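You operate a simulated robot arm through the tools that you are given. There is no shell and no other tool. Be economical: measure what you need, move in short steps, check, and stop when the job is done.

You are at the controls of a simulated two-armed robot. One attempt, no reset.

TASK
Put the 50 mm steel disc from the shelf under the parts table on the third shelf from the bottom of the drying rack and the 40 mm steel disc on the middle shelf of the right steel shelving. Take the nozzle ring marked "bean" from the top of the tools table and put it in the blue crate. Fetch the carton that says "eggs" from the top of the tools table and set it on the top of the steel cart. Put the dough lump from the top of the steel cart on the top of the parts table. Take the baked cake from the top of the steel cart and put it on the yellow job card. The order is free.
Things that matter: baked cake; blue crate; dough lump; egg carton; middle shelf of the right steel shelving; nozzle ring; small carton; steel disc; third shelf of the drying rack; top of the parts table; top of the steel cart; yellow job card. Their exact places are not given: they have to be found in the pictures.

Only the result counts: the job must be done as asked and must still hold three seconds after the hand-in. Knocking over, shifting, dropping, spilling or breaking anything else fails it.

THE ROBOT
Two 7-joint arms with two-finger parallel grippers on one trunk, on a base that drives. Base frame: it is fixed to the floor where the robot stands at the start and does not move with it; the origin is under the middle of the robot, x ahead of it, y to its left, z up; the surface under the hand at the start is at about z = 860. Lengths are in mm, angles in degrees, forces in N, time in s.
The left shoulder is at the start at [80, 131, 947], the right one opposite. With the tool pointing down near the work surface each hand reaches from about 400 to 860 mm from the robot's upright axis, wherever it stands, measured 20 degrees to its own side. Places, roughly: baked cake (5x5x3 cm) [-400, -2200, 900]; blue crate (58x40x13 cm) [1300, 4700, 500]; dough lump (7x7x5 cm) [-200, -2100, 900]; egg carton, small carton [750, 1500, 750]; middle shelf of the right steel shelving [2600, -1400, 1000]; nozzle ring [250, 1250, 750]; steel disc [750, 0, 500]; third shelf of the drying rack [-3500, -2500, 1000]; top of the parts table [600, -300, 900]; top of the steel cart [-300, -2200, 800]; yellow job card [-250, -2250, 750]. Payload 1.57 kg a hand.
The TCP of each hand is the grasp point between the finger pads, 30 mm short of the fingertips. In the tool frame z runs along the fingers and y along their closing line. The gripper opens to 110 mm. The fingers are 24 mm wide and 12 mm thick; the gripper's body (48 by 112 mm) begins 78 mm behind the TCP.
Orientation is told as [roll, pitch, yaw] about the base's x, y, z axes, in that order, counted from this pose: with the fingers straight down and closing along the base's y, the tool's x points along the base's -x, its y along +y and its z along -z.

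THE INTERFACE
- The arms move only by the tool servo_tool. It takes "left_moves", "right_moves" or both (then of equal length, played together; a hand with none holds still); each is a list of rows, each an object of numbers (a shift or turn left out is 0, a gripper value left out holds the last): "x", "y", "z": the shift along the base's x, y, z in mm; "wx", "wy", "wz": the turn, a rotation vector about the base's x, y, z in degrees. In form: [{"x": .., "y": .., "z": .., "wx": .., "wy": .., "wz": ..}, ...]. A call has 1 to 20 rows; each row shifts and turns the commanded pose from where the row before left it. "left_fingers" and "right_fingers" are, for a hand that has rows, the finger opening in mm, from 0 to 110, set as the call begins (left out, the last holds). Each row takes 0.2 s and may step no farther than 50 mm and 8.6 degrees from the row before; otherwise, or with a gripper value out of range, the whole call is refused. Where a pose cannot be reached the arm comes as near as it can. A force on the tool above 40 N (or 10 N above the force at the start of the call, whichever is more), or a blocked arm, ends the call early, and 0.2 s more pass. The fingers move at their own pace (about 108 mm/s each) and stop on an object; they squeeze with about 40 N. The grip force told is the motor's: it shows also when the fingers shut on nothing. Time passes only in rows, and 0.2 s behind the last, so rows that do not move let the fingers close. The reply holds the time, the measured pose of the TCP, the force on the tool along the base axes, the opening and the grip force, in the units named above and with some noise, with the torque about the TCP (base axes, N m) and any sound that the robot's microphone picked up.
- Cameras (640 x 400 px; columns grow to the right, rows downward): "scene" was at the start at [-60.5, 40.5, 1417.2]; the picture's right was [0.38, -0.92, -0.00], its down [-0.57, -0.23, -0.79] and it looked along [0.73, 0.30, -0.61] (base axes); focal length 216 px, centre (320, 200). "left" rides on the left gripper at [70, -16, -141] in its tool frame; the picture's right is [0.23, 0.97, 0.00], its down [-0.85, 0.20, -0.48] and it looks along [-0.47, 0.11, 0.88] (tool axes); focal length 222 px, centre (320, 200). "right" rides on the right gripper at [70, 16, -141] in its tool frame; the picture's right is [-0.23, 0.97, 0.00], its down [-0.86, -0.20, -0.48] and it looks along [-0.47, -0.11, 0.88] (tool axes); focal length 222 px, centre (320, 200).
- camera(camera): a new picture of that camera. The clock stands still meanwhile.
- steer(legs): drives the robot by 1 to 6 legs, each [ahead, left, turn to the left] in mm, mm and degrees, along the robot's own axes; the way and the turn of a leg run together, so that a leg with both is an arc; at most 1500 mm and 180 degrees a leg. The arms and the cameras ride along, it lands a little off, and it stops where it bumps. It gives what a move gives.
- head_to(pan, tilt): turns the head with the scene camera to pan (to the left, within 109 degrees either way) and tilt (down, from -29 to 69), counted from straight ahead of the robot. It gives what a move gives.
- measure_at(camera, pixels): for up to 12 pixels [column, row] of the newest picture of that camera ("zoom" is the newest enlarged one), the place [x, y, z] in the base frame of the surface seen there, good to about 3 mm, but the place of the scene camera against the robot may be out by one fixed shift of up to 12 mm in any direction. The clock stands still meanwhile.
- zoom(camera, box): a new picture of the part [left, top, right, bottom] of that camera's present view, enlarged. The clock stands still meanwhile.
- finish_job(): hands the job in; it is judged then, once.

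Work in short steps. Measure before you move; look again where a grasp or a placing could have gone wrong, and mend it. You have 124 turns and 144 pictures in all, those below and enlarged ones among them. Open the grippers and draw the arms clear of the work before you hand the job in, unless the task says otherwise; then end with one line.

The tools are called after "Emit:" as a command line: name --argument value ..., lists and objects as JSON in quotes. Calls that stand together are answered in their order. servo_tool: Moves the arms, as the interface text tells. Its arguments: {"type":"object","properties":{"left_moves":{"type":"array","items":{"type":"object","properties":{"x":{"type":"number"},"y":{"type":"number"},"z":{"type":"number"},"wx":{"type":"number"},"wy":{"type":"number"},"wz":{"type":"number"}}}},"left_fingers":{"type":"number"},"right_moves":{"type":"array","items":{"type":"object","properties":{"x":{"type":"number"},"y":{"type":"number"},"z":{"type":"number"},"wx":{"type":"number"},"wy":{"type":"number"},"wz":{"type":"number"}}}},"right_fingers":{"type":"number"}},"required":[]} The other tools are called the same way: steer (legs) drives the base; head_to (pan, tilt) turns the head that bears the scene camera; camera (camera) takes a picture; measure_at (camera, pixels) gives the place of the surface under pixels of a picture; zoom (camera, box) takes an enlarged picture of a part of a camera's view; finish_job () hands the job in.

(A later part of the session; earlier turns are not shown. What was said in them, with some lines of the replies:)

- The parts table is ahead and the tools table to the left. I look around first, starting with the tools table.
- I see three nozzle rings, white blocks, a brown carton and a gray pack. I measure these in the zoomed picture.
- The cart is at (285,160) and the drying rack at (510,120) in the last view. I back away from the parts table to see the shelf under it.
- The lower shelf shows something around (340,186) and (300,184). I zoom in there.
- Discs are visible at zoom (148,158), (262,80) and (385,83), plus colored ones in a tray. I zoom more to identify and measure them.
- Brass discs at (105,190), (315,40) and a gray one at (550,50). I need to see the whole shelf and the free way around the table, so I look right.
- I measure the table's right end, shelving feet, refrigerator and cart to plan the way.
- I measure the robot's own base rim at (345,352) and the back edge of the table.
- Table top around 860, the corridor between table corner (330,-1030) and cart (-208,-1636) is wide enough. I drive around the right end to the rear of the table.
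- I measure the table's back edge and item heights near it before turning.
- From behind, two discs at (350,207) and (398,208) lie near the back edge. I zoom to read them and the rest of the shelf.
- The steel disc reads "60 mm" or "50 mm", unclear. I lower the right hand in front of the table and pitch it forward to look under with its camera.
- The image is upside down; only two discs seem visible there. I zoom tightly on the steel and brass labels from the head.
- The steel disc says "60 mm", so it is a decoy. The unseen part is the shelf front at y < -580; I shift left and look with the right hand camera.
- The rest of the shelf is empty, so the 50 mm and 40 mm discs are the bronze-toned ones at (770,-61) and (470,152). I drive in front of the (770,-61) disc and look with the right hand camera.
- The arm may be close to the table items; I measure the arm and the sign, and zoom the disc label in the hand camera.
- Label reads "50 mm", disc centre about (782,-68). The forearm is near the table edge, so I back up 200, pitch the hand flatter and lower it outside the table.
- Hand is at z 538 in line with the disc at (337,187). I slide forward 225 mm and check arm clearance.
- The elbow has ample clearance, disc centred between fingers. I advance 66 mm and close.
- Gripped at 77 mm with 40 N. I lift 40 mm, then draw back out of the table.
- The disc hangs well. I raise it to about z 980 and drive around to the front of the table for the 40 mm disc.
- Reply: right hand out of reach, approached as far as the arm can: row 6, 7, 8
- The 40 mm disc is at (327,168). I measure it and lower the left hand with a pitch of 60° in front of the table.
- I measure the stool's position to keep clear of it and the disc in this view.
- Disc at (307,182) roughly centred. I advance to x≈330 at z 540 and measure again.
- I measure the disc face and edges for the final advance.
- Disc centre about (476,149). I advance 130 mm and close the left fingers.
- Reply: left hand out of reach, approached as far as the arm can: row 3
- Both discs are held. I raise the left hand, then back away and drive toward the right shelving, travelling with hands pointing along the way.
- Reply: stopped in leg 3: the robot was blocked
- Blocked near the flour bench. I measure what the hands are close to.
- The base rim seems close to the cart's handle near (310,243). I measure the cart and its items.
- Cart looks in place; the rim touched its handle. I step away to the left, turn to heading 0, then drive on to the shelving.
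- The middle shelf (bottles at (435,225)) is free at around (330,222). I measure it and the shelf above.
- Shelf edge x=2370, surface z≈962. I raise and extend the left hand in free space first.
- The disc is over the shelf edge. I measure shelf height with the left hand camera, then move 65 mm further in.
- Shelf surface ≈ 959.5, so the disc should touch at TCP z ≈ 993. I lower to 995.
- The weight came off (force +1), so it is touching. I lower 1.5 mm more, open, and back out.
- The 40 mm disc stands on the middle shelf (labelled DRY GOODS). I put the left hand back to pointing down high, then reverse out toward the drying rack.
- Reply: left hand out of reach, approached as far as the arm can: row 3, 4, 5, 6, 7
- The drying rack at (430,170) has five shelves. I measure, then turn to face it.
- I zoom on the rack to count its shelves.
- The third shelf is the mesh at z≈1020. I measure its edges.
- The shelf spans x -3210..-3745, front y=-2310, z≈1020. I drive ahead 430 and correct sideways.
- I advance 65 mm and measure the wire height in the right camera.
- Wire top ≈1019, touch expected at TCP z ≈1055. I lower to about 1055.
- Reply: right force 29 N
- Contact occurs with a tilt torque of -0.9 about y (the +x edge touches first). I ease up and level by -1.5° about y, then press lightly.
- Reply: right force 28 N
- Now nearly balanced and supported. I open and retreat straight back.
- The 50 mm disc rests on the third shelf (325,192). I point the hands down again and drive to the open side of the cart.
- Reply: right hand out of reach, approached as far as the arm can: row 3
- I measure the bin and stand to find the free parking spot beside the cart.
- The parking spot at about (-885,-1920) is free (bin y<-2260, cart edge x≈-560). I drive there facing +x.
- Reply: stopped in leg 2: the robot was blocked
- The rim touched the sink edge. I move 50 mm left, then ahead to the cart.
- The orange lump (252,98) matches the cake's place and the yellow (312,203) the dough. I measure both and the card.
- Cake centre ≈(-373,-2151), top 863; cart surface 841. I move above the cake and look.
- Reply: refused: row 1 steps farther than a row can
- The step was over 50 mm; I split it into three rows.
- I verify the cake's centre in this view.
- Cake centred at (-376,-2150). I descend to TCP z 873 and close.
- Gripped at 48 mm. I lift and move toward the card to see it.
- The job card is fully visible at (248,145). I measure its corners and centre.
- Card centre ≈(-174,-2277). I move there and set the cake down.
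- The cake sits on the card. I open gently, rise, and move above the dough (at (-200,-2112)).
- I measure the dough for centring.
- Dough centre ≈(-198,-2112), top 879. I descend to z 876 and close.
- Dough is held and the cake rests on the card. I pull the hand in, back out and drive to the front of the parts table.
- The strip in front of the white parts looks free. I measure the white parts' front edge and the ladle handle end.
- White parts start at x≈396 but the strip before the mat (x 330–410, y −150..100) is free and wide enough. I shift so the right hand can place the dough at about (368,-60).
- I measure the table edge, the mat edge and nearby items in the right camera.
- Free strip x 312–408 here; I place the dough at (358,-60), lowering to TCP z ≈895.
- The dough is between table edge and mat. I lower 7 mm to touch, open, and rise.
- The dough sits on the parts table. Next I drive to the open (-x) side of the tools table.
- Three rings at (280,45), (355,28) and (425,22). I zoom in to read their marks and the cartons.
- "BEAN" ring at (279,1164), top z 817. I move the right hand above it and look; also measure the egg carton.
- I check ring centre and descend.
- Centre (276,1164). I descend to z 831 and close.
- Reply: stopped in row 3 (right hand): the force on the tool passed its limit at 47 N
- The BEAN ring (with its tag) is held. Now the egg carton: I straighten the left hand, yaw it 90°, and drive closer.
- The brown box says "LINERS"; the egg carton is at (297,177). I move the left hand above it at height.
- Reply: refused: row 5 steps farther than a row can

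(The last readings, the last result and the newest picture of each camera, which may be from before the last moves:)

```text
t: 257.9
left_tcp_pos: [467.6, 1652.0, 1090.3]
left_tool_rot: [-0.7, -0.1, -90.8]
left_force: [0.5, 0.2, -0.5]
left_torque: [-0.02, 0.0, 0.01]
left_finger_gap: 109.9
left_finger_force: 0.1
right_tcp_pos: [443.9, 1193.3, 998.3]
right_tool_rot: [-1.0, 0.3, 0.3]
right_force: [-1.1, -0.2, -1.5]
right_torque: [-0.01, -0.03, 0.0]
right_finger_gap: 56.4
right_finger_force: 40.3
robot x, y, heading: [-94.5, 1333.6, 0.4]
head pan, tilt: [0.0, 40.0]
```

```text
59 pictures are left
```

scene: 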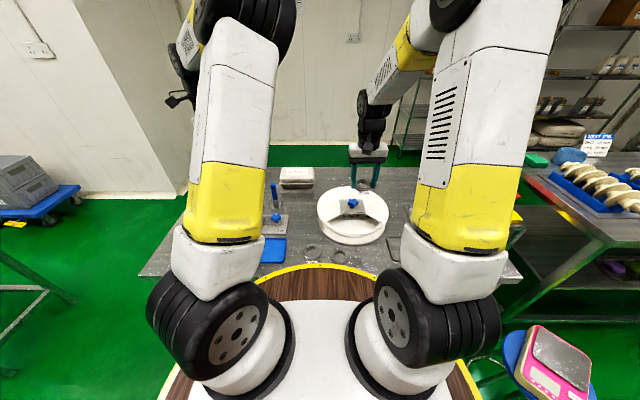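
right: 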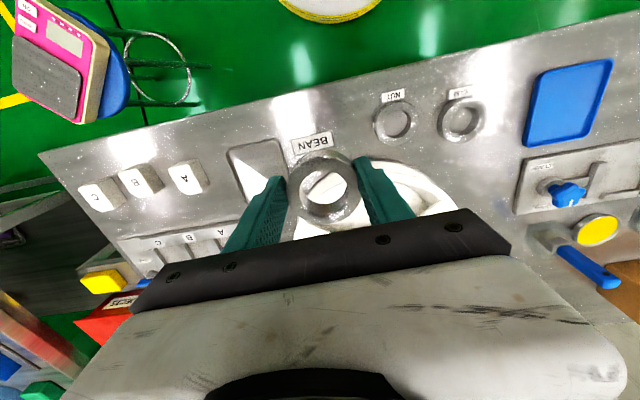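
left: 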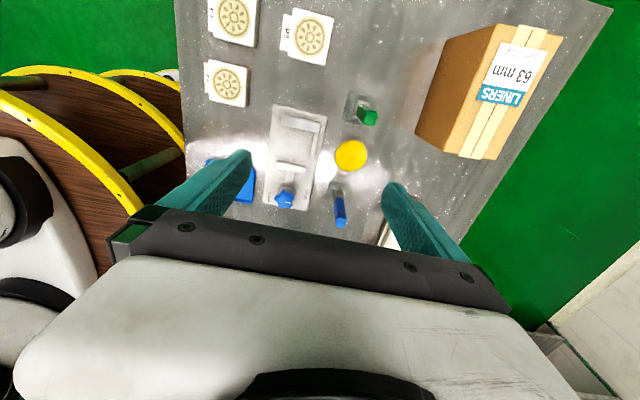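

Too long a step; I use smaller rows.

Emit:
servo_tool --left_moves '[{"x": 35, "y": -30}, {"x": 35, "y": -30}, {"x": 35, "y": -30}, {"x": 35, "y": -30}, {"x": 35, "y": -30, "z": -10}, {"x": 35, "y": -30, "z": -10}, {"x": 20, "y": -20, "z": -10}]'

Emit:
camera --camera "left"

```text
t: 259.5
left_tcp_pos: [696.3, 1454.2, 1057.3]
left_tool_rot: [-0.9, -0.1, -90.7]
left_force: [0.3, 0.1, 0.4]
left_torque: [0.03, -0.02, 0.04]
left_finger_gap: 110.0
left_finger_force: 0.0
right_tcp_pos: [445.5, 1192.2, 999.1]
right_tool_rot: [-1.1, 0.3, 0.4]
right_force: [0.1, -0.1, -0.8]
right_torque: [-0.02, 0.0, 0.02]
right_finger_gap: 56.4
right_finger_force: 40.1
robot x, y, heading: [-98.1, 1335.9, 0.3]
head pan, tilt: [0.0, 40.0]
```

```text
58 pictures are left
```

left: 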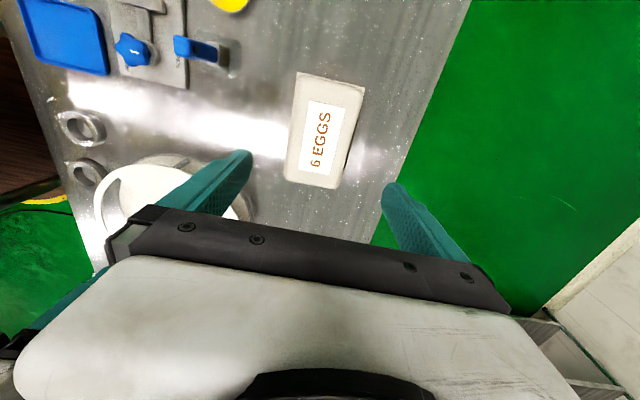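

The "6 EGGS" carton is seen at (325,130). I measure its corners.

Emit:
measure_at --camera "left" --pixels '[[299, 76], [362, 89], [286, 175], [343, 185], [325, 130], [293, 130], [352, 135], [375, 150], [270, 100]]'

```text
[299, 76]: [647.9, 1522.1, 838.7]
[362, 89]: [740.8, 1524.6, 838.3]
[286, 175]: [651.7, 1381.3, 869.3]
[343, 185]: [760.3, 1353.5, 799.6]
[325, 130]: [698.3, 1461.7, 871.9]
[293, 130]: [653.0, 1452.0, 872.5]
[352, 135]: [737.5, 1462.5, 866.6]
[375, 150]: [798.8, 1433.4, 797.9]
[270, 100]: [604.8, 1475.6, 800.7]
```

Carton x 648–741, centre (695,1452). I descend with small steps to z 850 around it.

Emit:
servo_tool --left_moves '[{"x": -1, "y": -2, "z": -45}, {"z": -45}, {"z": -45}, {"z": -20}]'

Emit:
camera --camera "left"

```text
t: 260.5
left_tcp_pos: [693.5, 1450.4, 906.6]
left_tool_rot: [-0.5, -0.1, -90.7]
left_force: [-0.2, -0.5, 0.3]
left_torque: [0.02, -0.01, 0.01]
left_finger_gap: 109.8
left_finger_force: 0.1
right_tcp_pos: [443.6, 1192.1, 998.2]
right_tool_rot: [-1.1, 0.2, 0.4]
right_force: [-0.4, 0.4, -0.9]
right_torque: [-0.01, 0.01, 0.0]
right_finger_gap: 56.2
right_finger_force: 40.0
robot x, y, heading: [-93.4, 1335.3, 0.4]
head pan, tilt: [0.0, 40.0]
```

```text
57 pictures are left
```

left: 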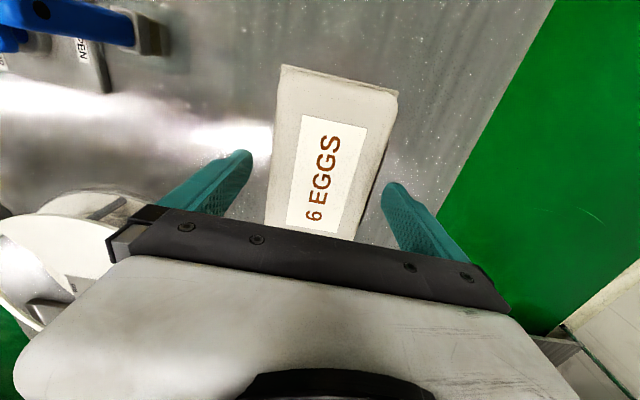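

Fingers straddle the carton. I descend to 850 and close.

Emit:
servo_tool --left_moves '[{"z": -30}, {"z": -26}]'

Emit:
servo_tool --left_moves '[{}, {}, {}]' --left_fingers 80

Emit:
servo_tool --left_moves '[{"z": 20}, {"z": 20}]'

Emit:
camera --camera "left"

```text
t: 261.1
left_tcp_pos: [695.2, 1453.9, 849.1]
left_tool_rot: [-0.8, -0.1, -90.8]
left_force: [-0.2, -0.4, -0.4]
left_torque: [-0.01, 0.02, -0.01]
left_finger_gap: 110.1
left_finger_force: 0.0
right_tcp_pos: [445.0, 1191.9, 998.3]
right_tool_rot: [-1.2, 0.3, 0.3]
right_force: [-0.1, -0.2, -0.9]
right_torque: [-0.02, 0.0, 0.01]
right_finger_gap: 56.4
right_finger_force: 39.8
robot x, y, heading: [-94.4, 1331.8, 0.2]
head pan, tilt: [0.0, 40.0]
```

```text
t: 261.9
left_tcp_pos: [696.5, 1453.1, 848.2]
left_tool_rot: [-0.6, -0.1, -90.9]
left_force: [-0.1, -0.6, 0.6]
left_torque: [-0.03, 0.03, 0.04]
left_finger_gap: 100.0
left_finger_force: 40.0
right_tcp_pos: [445.7, 1192.6, 997.7]
right_tool_rot: [-1.1, 0.2, 0.3]
right_force: [0.6, 0.3, -0.7]
right_torque: [0.0, 0.02, 0.03]
right_finger_gap: 56.6
right_finger_force: 39.7
robot x, y, heading: [-95.0, 1329.5, 0.5]
head pan, tilt: [0.0, 40.0]
```

```text
t: 262.5
left_tcp_pos: [695.8, 1449.9, 888.3]
left_tool_rot: [-0.7, 0.0, -90.8]
left_force: [-0.6, -0.3, -4.1]
left_torque: [0.04, 0.01, 0.0]
left_finger_gap: 100.1
left_finger_force: 39.9
right_tcp_pos: [444.1, 1193.0, 999.4]
right_tool_rot: [-1.0, 0.2, 0.4]
right_force: [0.3, -0.5, -1.5]
right_torque: [-0.02, 0.01, 0.01]
right_finger_gap: 56.0
right_finger_force: 40.2
robot x, y, heading: [-94.2, 1330.9, 0.4]
head pan, tilt: [0.0, 40.0]
```

```text
56 pictures are left
```

left: 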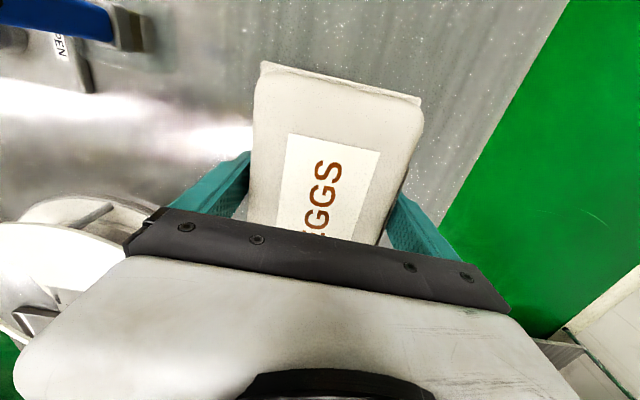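

Carton held (100 mm, 0.4 kg). I raise it, draw it in, back off and drive toward the crate area to look.

Emit:
servo_tool --left_moves '[{"z": 45}, {"z": 45}, {"z": 45}, {"z": 35}, {"x": -45}, {"x": -45}, {"x": -45}, {"x": -20, "y": 35}, {"x": -20, "y": 35}]'

Emit:
steer --legs '[[-300, 0, 0], [0, 1100, 0]]'

Emit:
head_to --pan 50 --tilt 25

Emit:
camera --camera "scene"

```text
t: 264.5
left_tcp_pos: [519.8, 1520.7, 1058.4]
left_tool_rot: [-0.7, -0.1, -90.9]
left_force: [0.4, -1.0, -4.2]
left_torque: [0.07, 0.01, 0.01]
left_finger_gap: 99.8
left_finger_force: 40.2
right_tcp_pos: [444.7, 1190.3, 998.3]
right_tool_rot: [-1.1, 0.2, 0.4]
right_force: [0.6, 0.0, -1.8]
right_torque: [0.01, -0.02, 0.01]
right_finger_gap: 56.3
right_finger_force: 39.9
robot x, y, heading: [-90.1, 1335.2, 0.2]
head pan, tilt: [0.0, 40.0]
```

```text
t: 271.8
left_tcp_pos: [223.0, 2615.4, 1058.1]
left_tool_rot: [-0.7, -0.1, -91.4]
left_force: [0.6, -0.6, -4.0]
left_torque: [0.05, -0.02, 0.02]
left_finger_gap: 99.5
left_finger_force: 39.9
right_tcp_pos: [145.7, 2289.0, 998.3]
right_tool_rot: [-1.0, 0.3, -0.2]
right_force: [-0.1, -0.6, -1.7]
right_torque: [0.01, 0.0, -0.03]
right_finger_gap: 56.4
right_finger_force: 40.1
robot x, y, heading: [-392.5, 2434.4, -0.4]
head pan, tilt: [0.0, 40.0]
```

```text
t: 273.0
left_tcp_pos: [222.8, 2615.5, 1058.8]
left_tool_rot: [-0.6, -0.1, -91.4]
left_force: [0.4, -0.8, -2.7]
left_torque: [0.06, 0.03, 0.01]
left_finger_gap: 99.6
left_finger_force: 40.2
right_tcp_pos: [144.9, 2288.7, 998.7]
right_tool_rot: [-1.2, 0.2, -0.2]
right_force: [0.3, 0.8, -0.5]
right_torque: [0.01, -0.01, 0.01]
right_finger_gap: 56.1
right_finger_force: 40.2
robot x, y, heading: [-390.4, 2432.3, -0.2]
head pan, tilt: [50.0, 25.0]
```

```text
55 pictures are left
```

scene: 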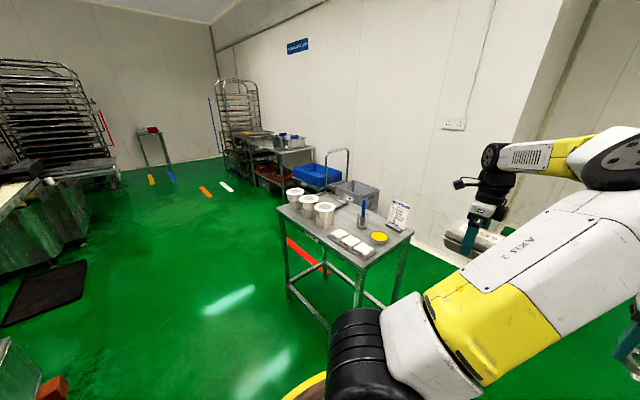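

The blue crate is at (318,173), behind a small table. I measure surroundings.

Emit:
measure_at --camera "scene" --pixels '[[318, 172], [297, 172], [335, 178], [318, 188], [355, 188], [280, 212], [412, 235], [365, 262], [310, 195], [255, 150], [325, 270], [240, 190]]'

Emit:
zoom --camera "scene" --box '[220, 110, 440, 250]'

```text
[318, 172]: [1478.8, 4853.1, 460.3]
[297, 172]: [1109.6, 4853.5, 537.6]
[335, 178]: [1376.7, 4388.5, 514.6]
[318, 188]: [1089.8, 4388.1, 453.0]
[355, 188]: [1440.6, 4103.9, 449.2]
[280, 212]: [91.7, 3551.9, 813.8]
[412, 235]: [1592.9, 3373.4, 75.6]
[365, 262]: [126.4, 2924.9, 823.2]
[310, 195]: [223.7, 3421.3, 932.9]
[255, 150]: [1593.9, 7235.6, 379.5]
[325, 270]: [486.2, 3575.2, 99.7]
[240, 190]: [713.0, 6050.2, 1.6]
```

```text
2.86 times, centred on (330, 180) of scene
```

zoom: 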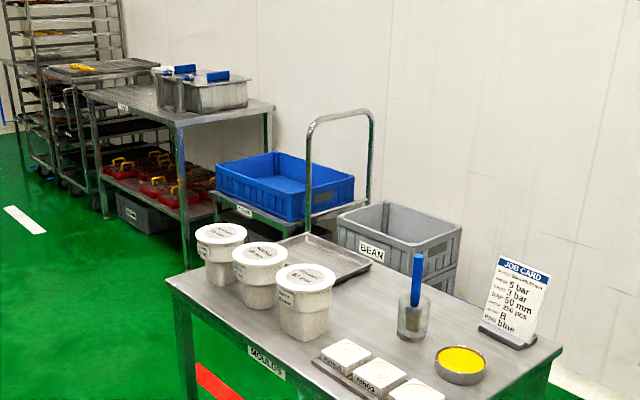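

The crate on its trolley spans x≈1090–1480, y≈4390–4880. I drive alongside past the small table and look from straight ahead.

Emit:
steer --legs '[[0, 1130, 0], [0, 1130, 0]]'

Emit:
head_to --pan 0 --tilt 25

Emit:
camera --camera "scene"

```text
t: 284.0
left_tcp_pos: [144.3, 4878.4, 1058.4]
left_tool_rot: [-0.6, -0.1, -87.7]
left_force: [0.0, 0.1, -4.1]
left_torque: [0.05, -0.02, 0.01]
left_finger_gap: 99.5
left_finger_force: 40.4
right_tcp_pos: [87.3, 4546.2, 999.4]
right_tool_rot: [-1.2, 0.2, 3.4]
right_force: [0.7, -1.2, -1.2]
right_torque: [-0.02, 0.01, 0.0]
right_finger_gap: 56.1
right_finger_force: 40.1
robot x, y, heading: [-459.2, 4662.5, 3.5]
head pan, tilt: [50.0, 25.0]
```

```text
t: 285.1
left_tcp_pos: [144.0, 4879.0, 1058.8]
left_tool_rot: [-0.7, -0.1, -87.7]
left_force: [-0.2, 0.3, -4.1]
left_torque: [0.05, 0.0, -0.04]
left_finger_gap: 99.3
left_finger_force: 40.0
right_tcp_pos: [86.5, 4545.9, 999.6]
right_tool_rot: [-1.1, 0.2, 3.5]
right_force: [0.0, -0.6, -1.4]
right_torque: [0.0, 0.0, -0.04]
right_finger_gap: 56.3
right_finger_force: 39.8
robot x, y, heading: [-454.4, 4659.7, 3.6]
head pan, tilt: [0.0, 25.0]
```

```text
53 pictures are left
```

scene: 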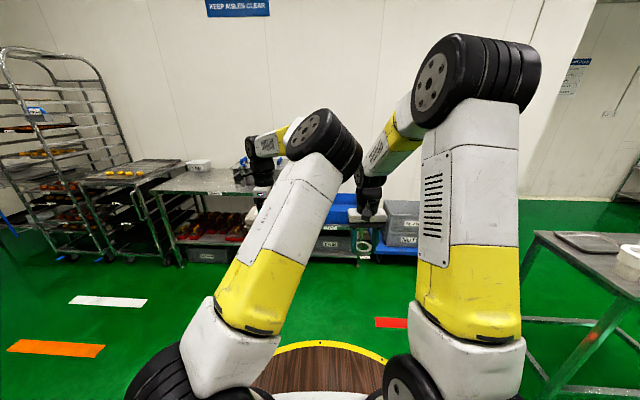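

I drive ahead 700 straightening heading, then look down at the crate.

Emit:
steer --legs '[[700, 0, -3.5]]'

Emit:
head_to --pan 0 --tilt 40

Emit:
camera --camera "scene"

Emit:
camera --camera "right"

```text
t: 289.0
left_tcp_pos: [857.9, 4877.4, 1058.2]
left_tool_rot: [-0.7, -0.2, -90.3]
left_force: [0.3, 0.3, -3.1]
left_torque: [0.05, 0.01, 0.01]
left_finger_gap: 99.7
left_finger_force: 39.7
right_tcp_pos: [783.9, 4547.1, 999.3]
right_tool_rot: [-1.1, 0.2, 0.7]
right_force: [-1.0, -0.5, -0.8]
right_torque: [0.01, 0.02, -0.03]
right_finger_gap: 56.3
right_finger_force: 39.6
robot x, y, heading: [249.0, 4683.3, 1.0]
head pan, tilt: [0.0, 25.0]
```

```text
t: 289.8
left_tcp_pos: [857.5, 4876.1, 1058.9]
left_tool_rot: [-0.7, -0.2, -90.3]
left_force: [0.4, -0.8, -4.8]
left_torque: [0.01, 0.01, 0.01]
left_finger_gap: 99.4
left_finger_force: 39.7
right_tcp_pos: [784.7, 4547.6, 999.1]
right_tool_rot: [-1.1, 0.2, 0.9]
right_force: [-0.2, -0.5, -1.0]
right_torque: [0.0, -0.02, -0.01]
right_finger_gap: 56.3
right_finger_force: 39.8
robot x, y, heading: [247.5, 4690.0, 0.7]
head pan, tilt: [0.0, 40.0]
```

```text
52 pictures are left
```

scene: 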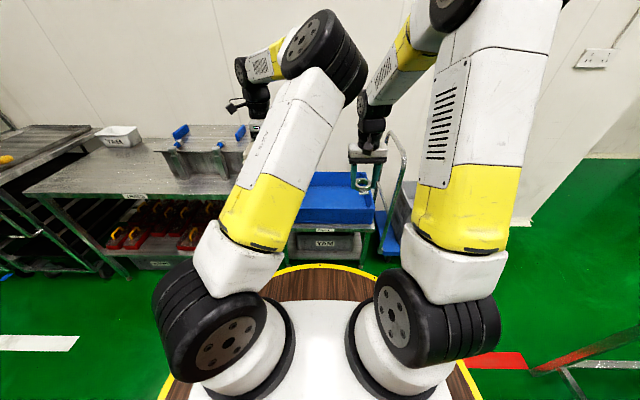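

```text
51 pictures are left
```

right: 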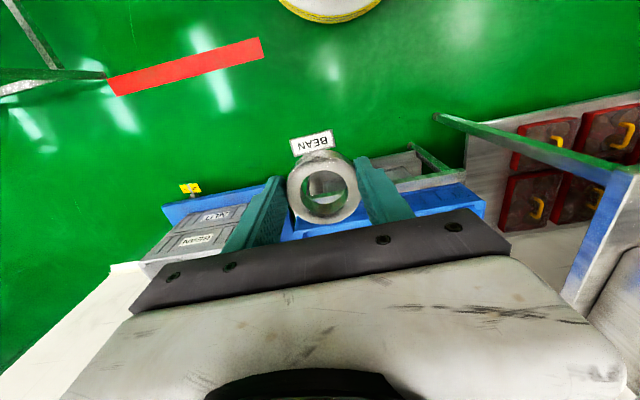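

The blue crate is at (340,195) ahead. I measure its rim, floor, trolley handle and bench nearby.

Emit:
measure_at --camera "scene" --pixels '[[330, 222], [300, 218], [368, 220], [330, 200], [330, 176], [345, 190], [398, 150], [388, 215], [220, 180], [245, 160], [210, 150], [190, 200]]'

```text
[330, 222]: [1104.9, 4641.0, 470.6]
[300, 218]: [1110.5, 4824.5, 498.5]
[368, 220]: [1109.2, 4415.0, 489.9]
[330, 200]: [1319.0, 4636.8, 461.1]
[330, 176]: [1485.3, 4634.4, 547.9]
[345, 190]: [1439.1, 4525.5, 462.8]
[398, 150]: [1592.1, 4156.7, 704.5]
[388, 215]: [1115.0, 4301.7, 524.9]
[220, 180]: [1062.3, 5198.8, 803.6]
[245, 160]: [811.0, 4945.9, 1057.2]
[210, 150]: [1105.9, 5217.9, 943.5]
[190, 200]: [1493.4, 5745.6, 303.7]
```

Crate floor z≈461, rim ≈548. I drive ahead 400 and bring the right hand over the crate.

Emit:
steer --legs '[[400, 0, -0.8]]'

Emit:
servo_tool --right_moves '[{"x": 40, "y": 25}, {"x": 40, "y": 25}, {"y": 20, "z": -40}, {"z": -45}, {"z": -45}, {"z": -45}, {"z": -45}]'

Emit:
camera --camera "scene"

Emit:
camera --camera "right"

```text
t: 292.3
left_tcp_pos: [1262.5, 4880.8, 1058.2]
left_tool_rot: [-0.6, -0.2, -90.5]
left_force: [0.2, -0.6, -3.8]
left_torque: [0.04, 0.01, 0.02]
left_finger_gap: 99.7
left_finger_force: 39.8
right_tcp_pos: [1189.6, 4552.0, 999.3]
right_tool_rot: [-1.1, 0.2, 0.6]
right_force: [-0.2, 0.7, -0.6]
right_torque: [-0.02, 0.0, -0.01]
right_finger_gap: 56.1
right_finger_force: 39.7
robot x, y, heading: [650.9, 4690.8, 0.7]
head pan, tilt: [0.0, 40.0]
```

```text
t: 293.9
left_tcp_pos: [1264.0, 4880.0, 1059.1]
left_tool_rot: [-0.7, -0.2, -90.5]
left_force: [-0.6, 0.1, -3.8]
left_torque: [0.03, -0.03, 0.02]
left_finger_gap: 99.5
left_finger_force: 40.1
right_tcp_pos: [1268.4, 4623.7, 780.4]
right_tool_rot: [-1.1, 0.2, 0.6]
right_force: [-1.1, -0.5, -1.1]
right_torque: [0.0, -0.01, -0.02]
right_finger_gap: 56.1
right_finger_force: 40.2
robot x, y, heading: [648.8, 4691.4, 0.5]
head pan, tilt: [0.0, 40.0]
```

```text
50 pictures are left
```

scene: 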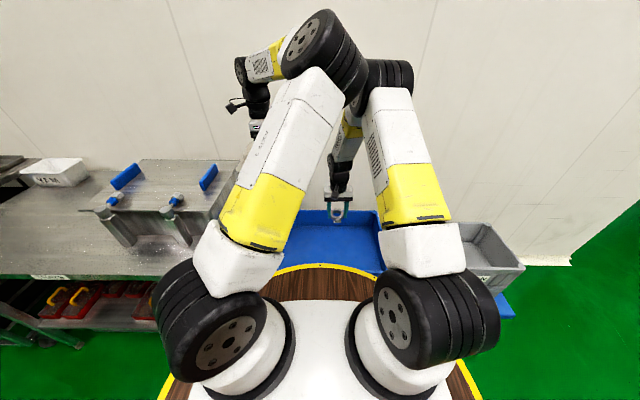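

```text
49 pictures are left
```

right: 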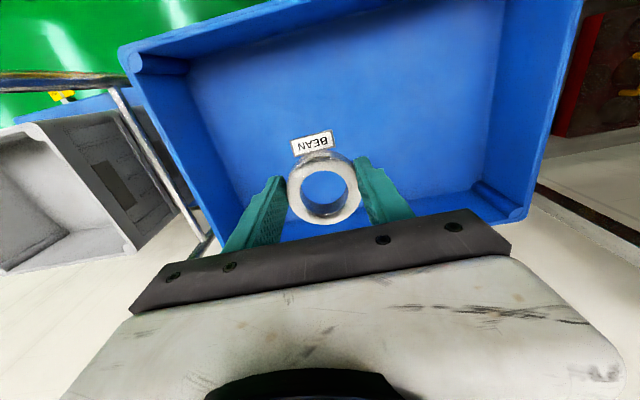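

The ring is above the crate. I measure floor height and continue down.

Emit:
measure_at --camera "right" --pixels '[[320, 100], [260, 110], [420, 120], [320, 30], [230, 170]]'

Emit:
servo_tool --right_moves '[{"x": -20, "z": -40}, {"z": -45}, {"z": -45}, {"z": -45}, {"z": -45}, {"z": -30}]'

Emit:
camera --camera "right"

```text
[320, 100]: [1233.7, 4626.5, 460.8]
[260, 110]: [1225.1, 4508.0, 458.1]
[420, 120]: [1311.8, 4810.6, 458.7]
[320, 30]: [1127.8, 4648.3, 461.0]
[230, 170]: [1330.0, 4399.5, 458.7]
```

```text
t: 295.3
left_tcp_pos: [1262.4, 4880.0, 1057.3]
left_tool_rot: [-0.6, -0.1, -90.5]
left_force: [-0.4, 0.1, -3.3]
left_torque: [0.06, -0.02, 0.01]
left_finger_gap: 99.8
left_finger_force: 39.8
right_tcp_pos: [1248.0, 4623.2, 528.2]
right_tool_rot: [-1.1, 0.1, 0.6]
right_force: [0.1, -0.8, -1.9]
right_torque: [-0.01, -0.03, -0.03]
right_finger_gap: 56.0
right_finger_force: 39.9
robot x, y, heading: [648.4, 4687.9, 0.5]
head pan, tilt: [0.0, 40.0]
```

```text
48 pictures are left
```

right: 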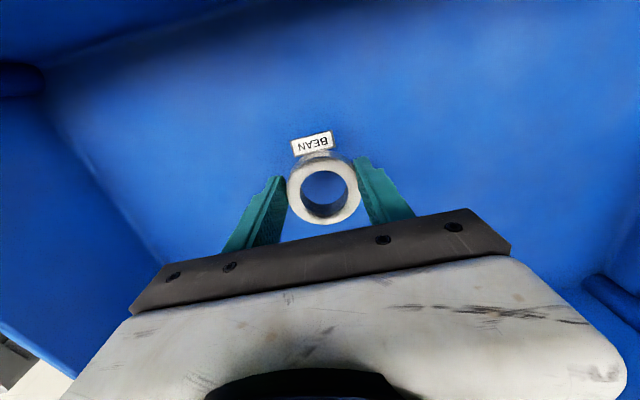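

Touch expected near TCP z 493. I lower, release and rise.

Emit:
servo_tool --right_moves '[{"z": -20}, {"z": -10}, {"z": -4}]'

Emit:
servo_tool --right_moves '[{}, {}, {}]' --right_fingers 90

Emit:
servo_tool --right_moves '[{"z": 40}, {"z": 45}, {"z": 45}, {"z": 45}, {"z": 45}, {"z": 45}, {"z": 45}, {"z": 45}, {"z": 45}, {"z": 45}, {"z": 45}]'

Emit:
camera --camera "right"

```text
t: 296.1
left_tcp_pos: [1263.2, 4880.3, 1057.1]
left_tool_rot: [-0.6, -0.2, -90.5]
left_force: [1.0, 0.4, -4.1]
left_torque: [0.02, 0.02, 0.01]
left_finger_gap: 99.6
left_finger_force: 40.3
right_tcp_pos: [1250.6, 4622.1, 494.1]
right_tool_rot: [-1.1, 0.2, 0.7]
right_force: [0.4, 0.0, -2.1]
right_torque: [0.01, 0.02, 0.01]
right_finger_gap: 56.1
right_finger_force: 40.1
robot x, y, heading: [655.7, 4690.1, 0.7]
head pan, tilt: [0.0, 40.0]
```

```text
t: 296.9
left_tcp_pos: [1263.7, 4880.3, 1057.6]
left_tool_rot: [-0.7, 0.0, -90.5]
left_force: [0.6, 0.5, -3.5]
left_torque: [0.02, -0.02, -0.01]
left_finger_gap: 99.8
left_finger_force: 40.0
right_tcp_pos: [1250.0, 4621.5, 493.8]
right_tool_rot: [-1.1, 0.2, 0.6]
right_force: [0.8, 0.1, 0.2]
right_torque: [-0.01, -0.01, -0.03]
right_finger_gap: 90.0
right_finger_force: 0.1
robot x, y, heading: [651.0, 4687.3, 0.8]
head pan, tilt: [0.0, 40.0]
```

```text
t: 299.3
left_tcp_pos: [1262.9, 4879.9, 1056.9]
left_tool_rot: [-0.8, 0.1, -90.5]
left_force: [0.9, 0.5, -3.7]
left_torque: [-0.01, 0.02, -0.02]
left_finger_gap: 99.5
left_finger_force: 39.9
right_tcp_pos: [1251.9, 4623.0, 982.9]
right_tool_rot: [-1.0, 0.0, 0.8]
right_force: [-0.4, -0.2, -0.6]
right_torque: [-0.02, 0.01, -0.01]
right_finger_gap: 90.0
right_finger_force: 0.1
robot x, y, heading: [653.6, 4690.6, 0.5]
head pan, tilt: [0.0, 40.0]
```

```text
47 pictures are left
```

right: 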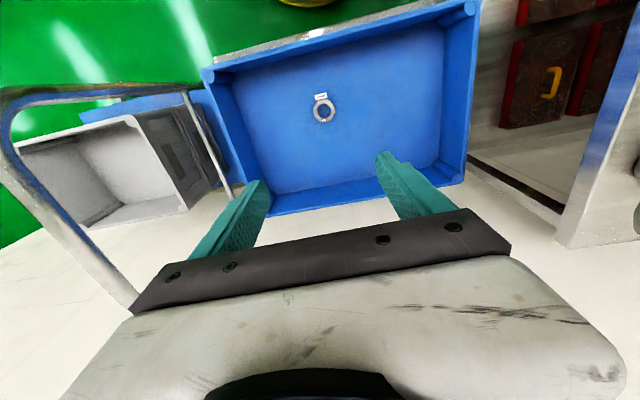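

The BEAN ring lies in the blue crate. I back out and drive back toward the cart.

Emit:
servo_tool --right_moves '[{"x": -40, "y": -25}, {"x": -40, "y": -25}]'

Emit:
steer --legs '[[-1300, 0, -0.6], [0, -1500, 0], [0, -1500, 0], [0, -1500, 0]]'

```text
t: 299.9
left_tcp_pos: [1263.7, 4880.0, 1058.0]
left_tool_rot: [-0.9, -0.1, -90.6]
left_force: [0.4, 1.1, -4.2]
left_torque: [0.01, 0.06, 0.0]
left_finger_gap: 99.7
left_finger_force: 40.4
right_tcp_pos: [1170.4, 4571.3, 981.9]
right_tool_rot: [-1.2, 0.1, 0.7]
right_force: [0.8, 1.2, -0.6]
right_torque: [0.0, 0.02, -0.02]
right_finger_gap: 89.8
right_finger_force: 0.1
robot x, y, heading: [646.5, 4690.8, 0.8]
head pan, tilt: [0.0, 40.0]
```

```text
t: 327.3
left_tcp_pos: [-148.0, 402.3, 1057.6]
left_tool_rot: [-0.8, -0.1, -91.9]
left_force: [0.3, 0.3, -4.3]
left_torque: [-0.01, 0.03, 0.03]
left_finger_gap: 99.7
left_finger_force: 39.6
right_tcp_pos: [-248.0, 96.2, 982.9]
right_tool_rot: [-1.1, 0.3, -0.6]
right_force: [-0.4, -0.6, -0.6]
right_torque: [-0.03, 0.0, -0.01]
right_finger_gap: 90.3
right_finger_force: 0.1
robot x, y, heading: [-761.6, 229.0, -0.7]
head pan, tilt: [0.0, 40.0]
```

I continue to the cart's open side, as before.

Emit:
steer --legs '[[-570, -1000, 0.7], [0, -1070, 0], [440, 0, 0]]'

Emit:
camera --camera "scene"

Emit:
camera --camera "left"

```text
t: 340.5
left_tcp_pos: [-310.9, -1640.1, 1058.5]
left_tool_rot: [-0.7, -0.1, -90.8]
left_force: [0.3, 0.8, -4.8]
left_torque: [0.05, 0.0, 0.0]
left_finger_gap: 99.7
left_finger_force: 39.9
right_tcp_pos: [-404.7, -1947.8, 981.7]
right_tool_rot: [-1.2, 0.2, 0.4]
right_force: [0.6, -0.2, 0.8]
right_torque: [0.04, -0.01, 0.01]
right_finger_gap: 90.0
right_finger_force: 0.1
robot x, y, heading: [-924.5, -1826.7, 0.5]
head pan, tilt: [0.0, 40.0]
```

```text
46 pictures are left
```

scene: 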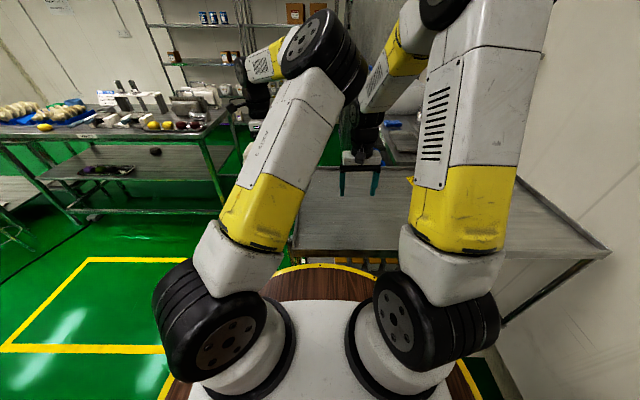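

```text
45 pictures are left
```

left: 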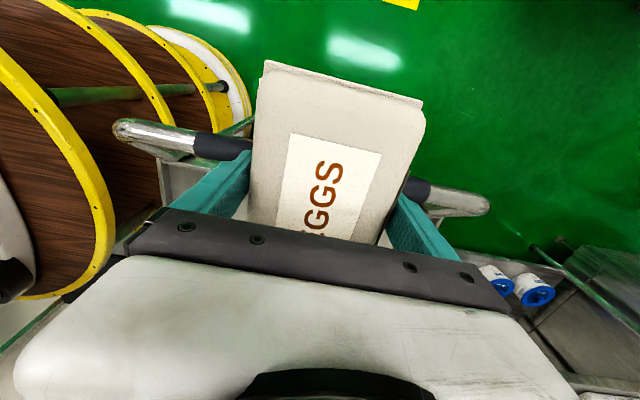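

The carton is above the handle. I move it to over (-360,-1810) while the right hand moves away to the right.

Emit:
servo_tool --left_moves '[{"x": -10, "y": -34}, {"x": -10, "y": -34}, {"x": -10, "y": -34}, {"x": -10, "y": -34}, {"x": -10, "y": -34}]' --right_moves '[{"y": -34, "z": 10}, {"y": -34, "z": 10}, {"y": -34, "z": 10}, {"y": -34, "z": 10}, {"y": -34, "z": 10}]'

Emit:
servo_tool --left_moves '[{"z": -40}, {"z": -40}, {"z": -40}]'

Emit:
camera --camera "left"

Emit:
camera --camera "scene"

```text
t: 341.7
left_tcp_pos: [-362.8, -1809.2, 1057.2]
left_tool_rot: [-0.7, -0.1, -90.7]
left_force: [1.1, 0.2, -3.3]
left_torque: [-0.03, 0.0, 0.01]
left_finger_gap: 99.5
left_finger_force: 39.7
right_tcp_pos: [-406.1, -2119.1, 1031.6]
right_tool_rot: [-1.2, 0.2, 0.5]
right_force: [0.8, 0.1, -0.3]
right_torque: [-0.07, 0.02, 0.03]
right_finger_gap: 89.9
right_finger_force: 0.0
robot x, y, heading: [-924.6, -1827.6, 0.4]
head pan, tilt: [0.0, 40.0]
```

```text
t: 342.5
left_tcp_pos: [-361.0, -1808.8, 939.0]
left_tool_rot: [-0.7, -0.2, -90.8]
left_force: [-0.7, -0.7, -3.9]
left_torque: [0.06, -0.02, -0.03]
left_finger_gap: 99.5
left_finger_force: 40.3
right_tcp_pos: [-406.0, -2119.5, 1033.1]
right_tool_rot: [-1.0, 0.1, 0.3]
right_force: [0.6, 0.6, 0.4]
right_torque: [0.02, 0.01, 0.02]
right_finger_gap: 90.1
right_finger_force: 0.0
robot x, y, heading: [-924.7, -1827.2, 0.4]
head pan, tilt: [0.0, 40.0]
```

```text
44 pictures are left
```

left: 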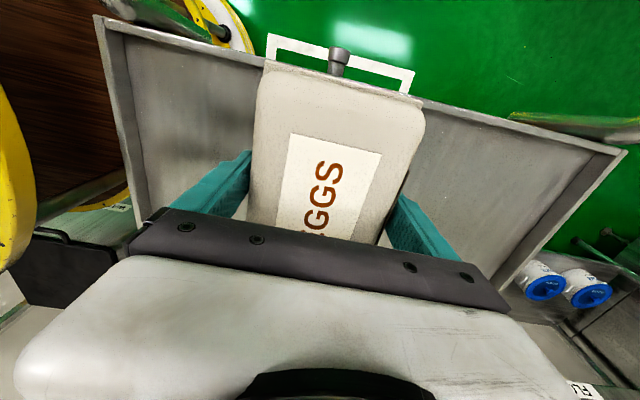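

```text
43 pictures are left
```

scene: 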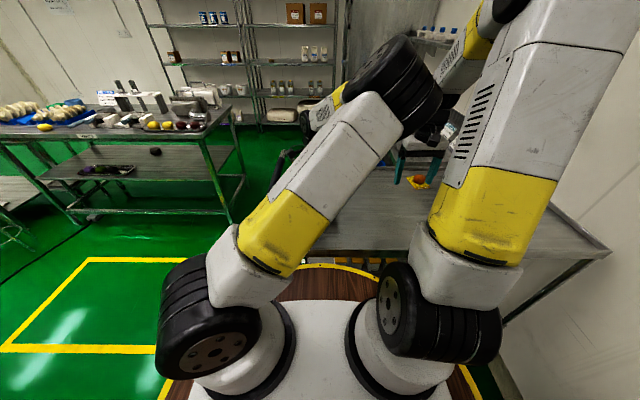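

Clear inside the cart. I confirm the surface height and lower toward TCP z 890.

Emit:
measure_at --camera "left" --pixels '[[450, 170], [200, 110], [230, 80]]'

Emit:
servo_tool --left_moves '[{"z": -30}, {"z": -15}, {"z": -4}]'

```text
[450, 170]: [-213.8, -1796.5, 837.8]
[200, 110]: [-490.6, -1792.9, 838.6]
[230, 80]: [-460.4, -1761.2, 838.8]
```

```text
t: 343.3
left_tcp_pos: [-360.8, -1809.9, 890.5]
left_tool_rot: [-0.7, -0.2, -90.8]
left_force: [0.7, -2.7, -2.2]
left_torque: [0.07, 0.09, 0.13]
left_finger_gap: 99.3
left_finger_force: 40.5
right_tcp_pos: [-405.6, -2120.7, 1031.4]
right_tool_rot: [-1.1, 0.2, 0.4]
right_force: [-0.2, 1.0, -0.3]
right_torque: [0.0, 0.04, -0.02]
right_finger_gap: 90.3
right_finger_force: 0.0
robot x, y, heading: [-922.4, -1827.2, 0.7]
head pan, tilt: [0.0, 40.0]
```

The surface is ≈838.5 and contact is beginning. I lower 2 mm, open and rise.

Emit:
servo_tool --left_moves '[{"z": -2}]'

Emit:
servo_tool --left_moves '[{}, {}, {}]' --left_fingers 110

Emit:
servo_tool --left_moves '[{"z": 20}, {"z": 35}, {"z": 45}, {"z": 45}, {"z": 30}]'

Emit:
camera --camera "left"

Emit:
camera --camera "scene"

```text
t: 343.7
left_tcp_pos: [-362.3, -1810.7, 890.2]
left_tool_rot: [-0.6, -0.2, -90.6]
left_force: [-1.7, -3.8, 16.6]
left_torque: [-0.77, 0.99, 0.05]
left_finger_gap: 99.4
left_finger_force: 40.1
right_tcp_pos: [-406.0, -2119.9, 1032.4]
right_tool_rot: [-1.1, 0.2, 0.5]
right_force: [-0.3, 0.1, 1.1]
right_torque: [0.0, 0.05, 0.01]
right_finger_gap: 90.0
right_finger_force: 0.0
robot x, y, heading: [-922.7, -1824.3, 0.2]
head pan, tilt: [0.0, 40.0]
```

```text
t: 344.5
left_tcp_pos: [-362.2, -1809.4, 888.3]
left_tool_rot: [-0.7, 0.0, -90.7]
left_force: [-0.2, 0.3, -0.2]
left_torque: [-0.01, -0.01, 0.0]
left_finger_gap: 109.9
left_finger_force: 0.0
right_tcp_pos: [-405.8, -2120.2, 1031.5]
right_tool_rot: [-1.1, 0.1, 0.3]
right_force: [0.1, -1.4, -1.1]
right_torque: [0.0, -0.02, 0.03]
right_finger_gap: 89.9
right_finger_force: 0.0
robot x, y, heading: [-921.9, -1825.8, 1.0]
head pan, tilt: [0.0, 40.0]
```

```text
t: 345.7
left_tcp_pos: [-361.8, -1811.0, 1062.2]
left_tool_rot: [-0.8, -0.2, -90.7]
left_force: [0.8, -0.5, -0.4]
left_torque: [0.0, 0.01, -0.01]
left_finger_gap: 110.1
left_finger_force: 0.1
right_tcp_pos: [-405.0, -2119.6, 1032.5]
right_tool_rot: [-1.1, 0.2, 0.4]
right_force: [0.4, -0.1, -0.9]
right_torque: [0.0, 0.04, 0.0]
right_finger_gap: 90.1
right_finger_force: 0.2
robot x, y, heading: [-922.8, -1827.9, 0.3]
head pan, tilt: [0.0, 40.0]
```

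```text
42 pictures are left
```

left: 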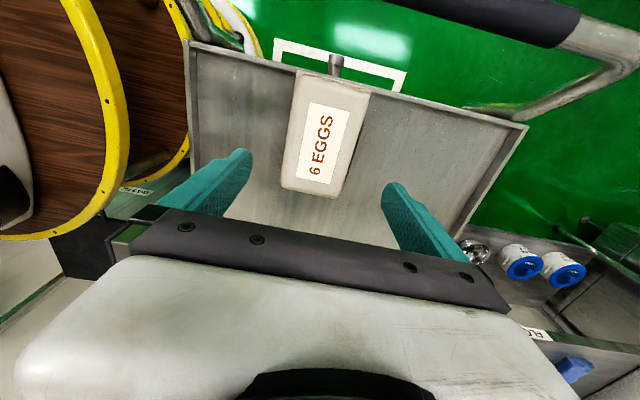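

```text
41 pictures are left
```

scene: 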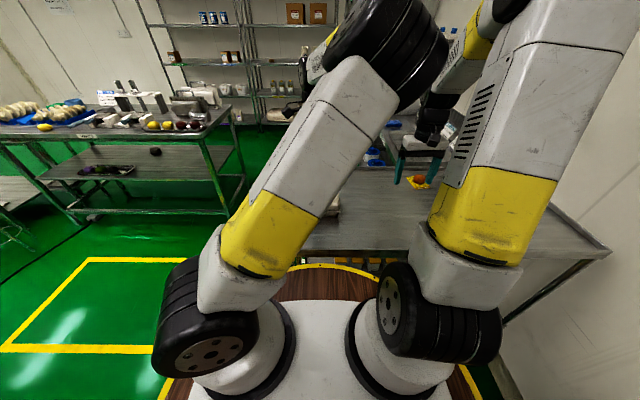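

The egg carton stands on the cart and the cake on the card. I back away so the arms are clear and take a final look.

Emit:
steer --legs '[[-450, 0, 0]]'

Emit:
camera --camera "scene"

Emit:
zoom --camera "scene" --box '[0, 60, 320, 200]'

```text
t: 348.5
left_tcp_pos: [-813.0, -1809.7, 1062.0]
left_tool_rot: [-0.7, -0.1, -89.8]
left_force: [1.1, 0.3, -0.1]
left_torque: [0.01, -0.04, -0.03]
left_finger_gap: 109.9
left_finger_force: 0.0
right_tcp_pos: [-850.9, -2120.0, 1032.7]
right_tool_rot: [-1.0, 0.2, 1.3]
right_force: [0.4, 0.3, -0.3]
right_torque: [-0.02, 0.02, -0.01]
right_finger_gap: 89.9
right_finger_force: 0.1
robot x, y, heading: [-1376.5, -1834.3, 1.6]
head pan, tilt: [0.0, 40.0]
```

```text
40 pictures are left
```

scene: 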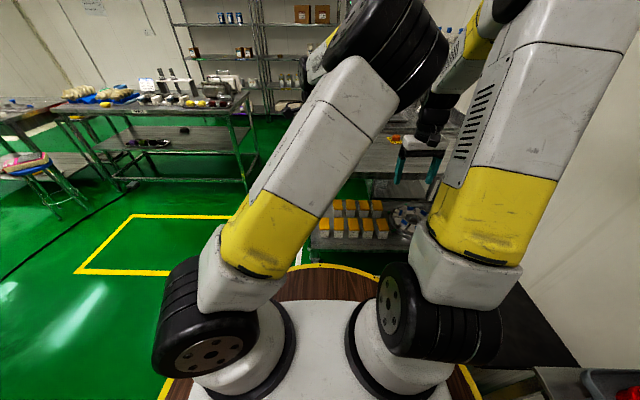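

```text
2.00 times, centred on (160, 130) of scene
```

zoom: 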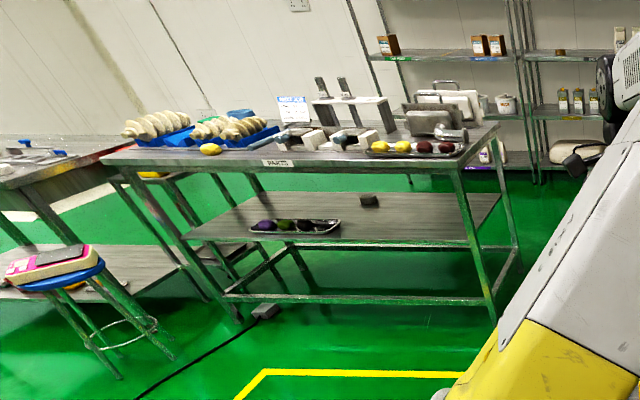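

The dough is on the parts table (210,149) and the 40 mm disc is on the right shelving (560,52). The hands are open and clear of everything, so I hand in.

Emit:
finish_job

```text
The job is handed in.
```

I placed all six items and handed the job in, with both grippers open and clear. The only steel-coloured disc on the shelf under the parts table was marked 60 mm, so I used the bronze-toned discs marked 50 mm and 40 mm as the ones you meant.
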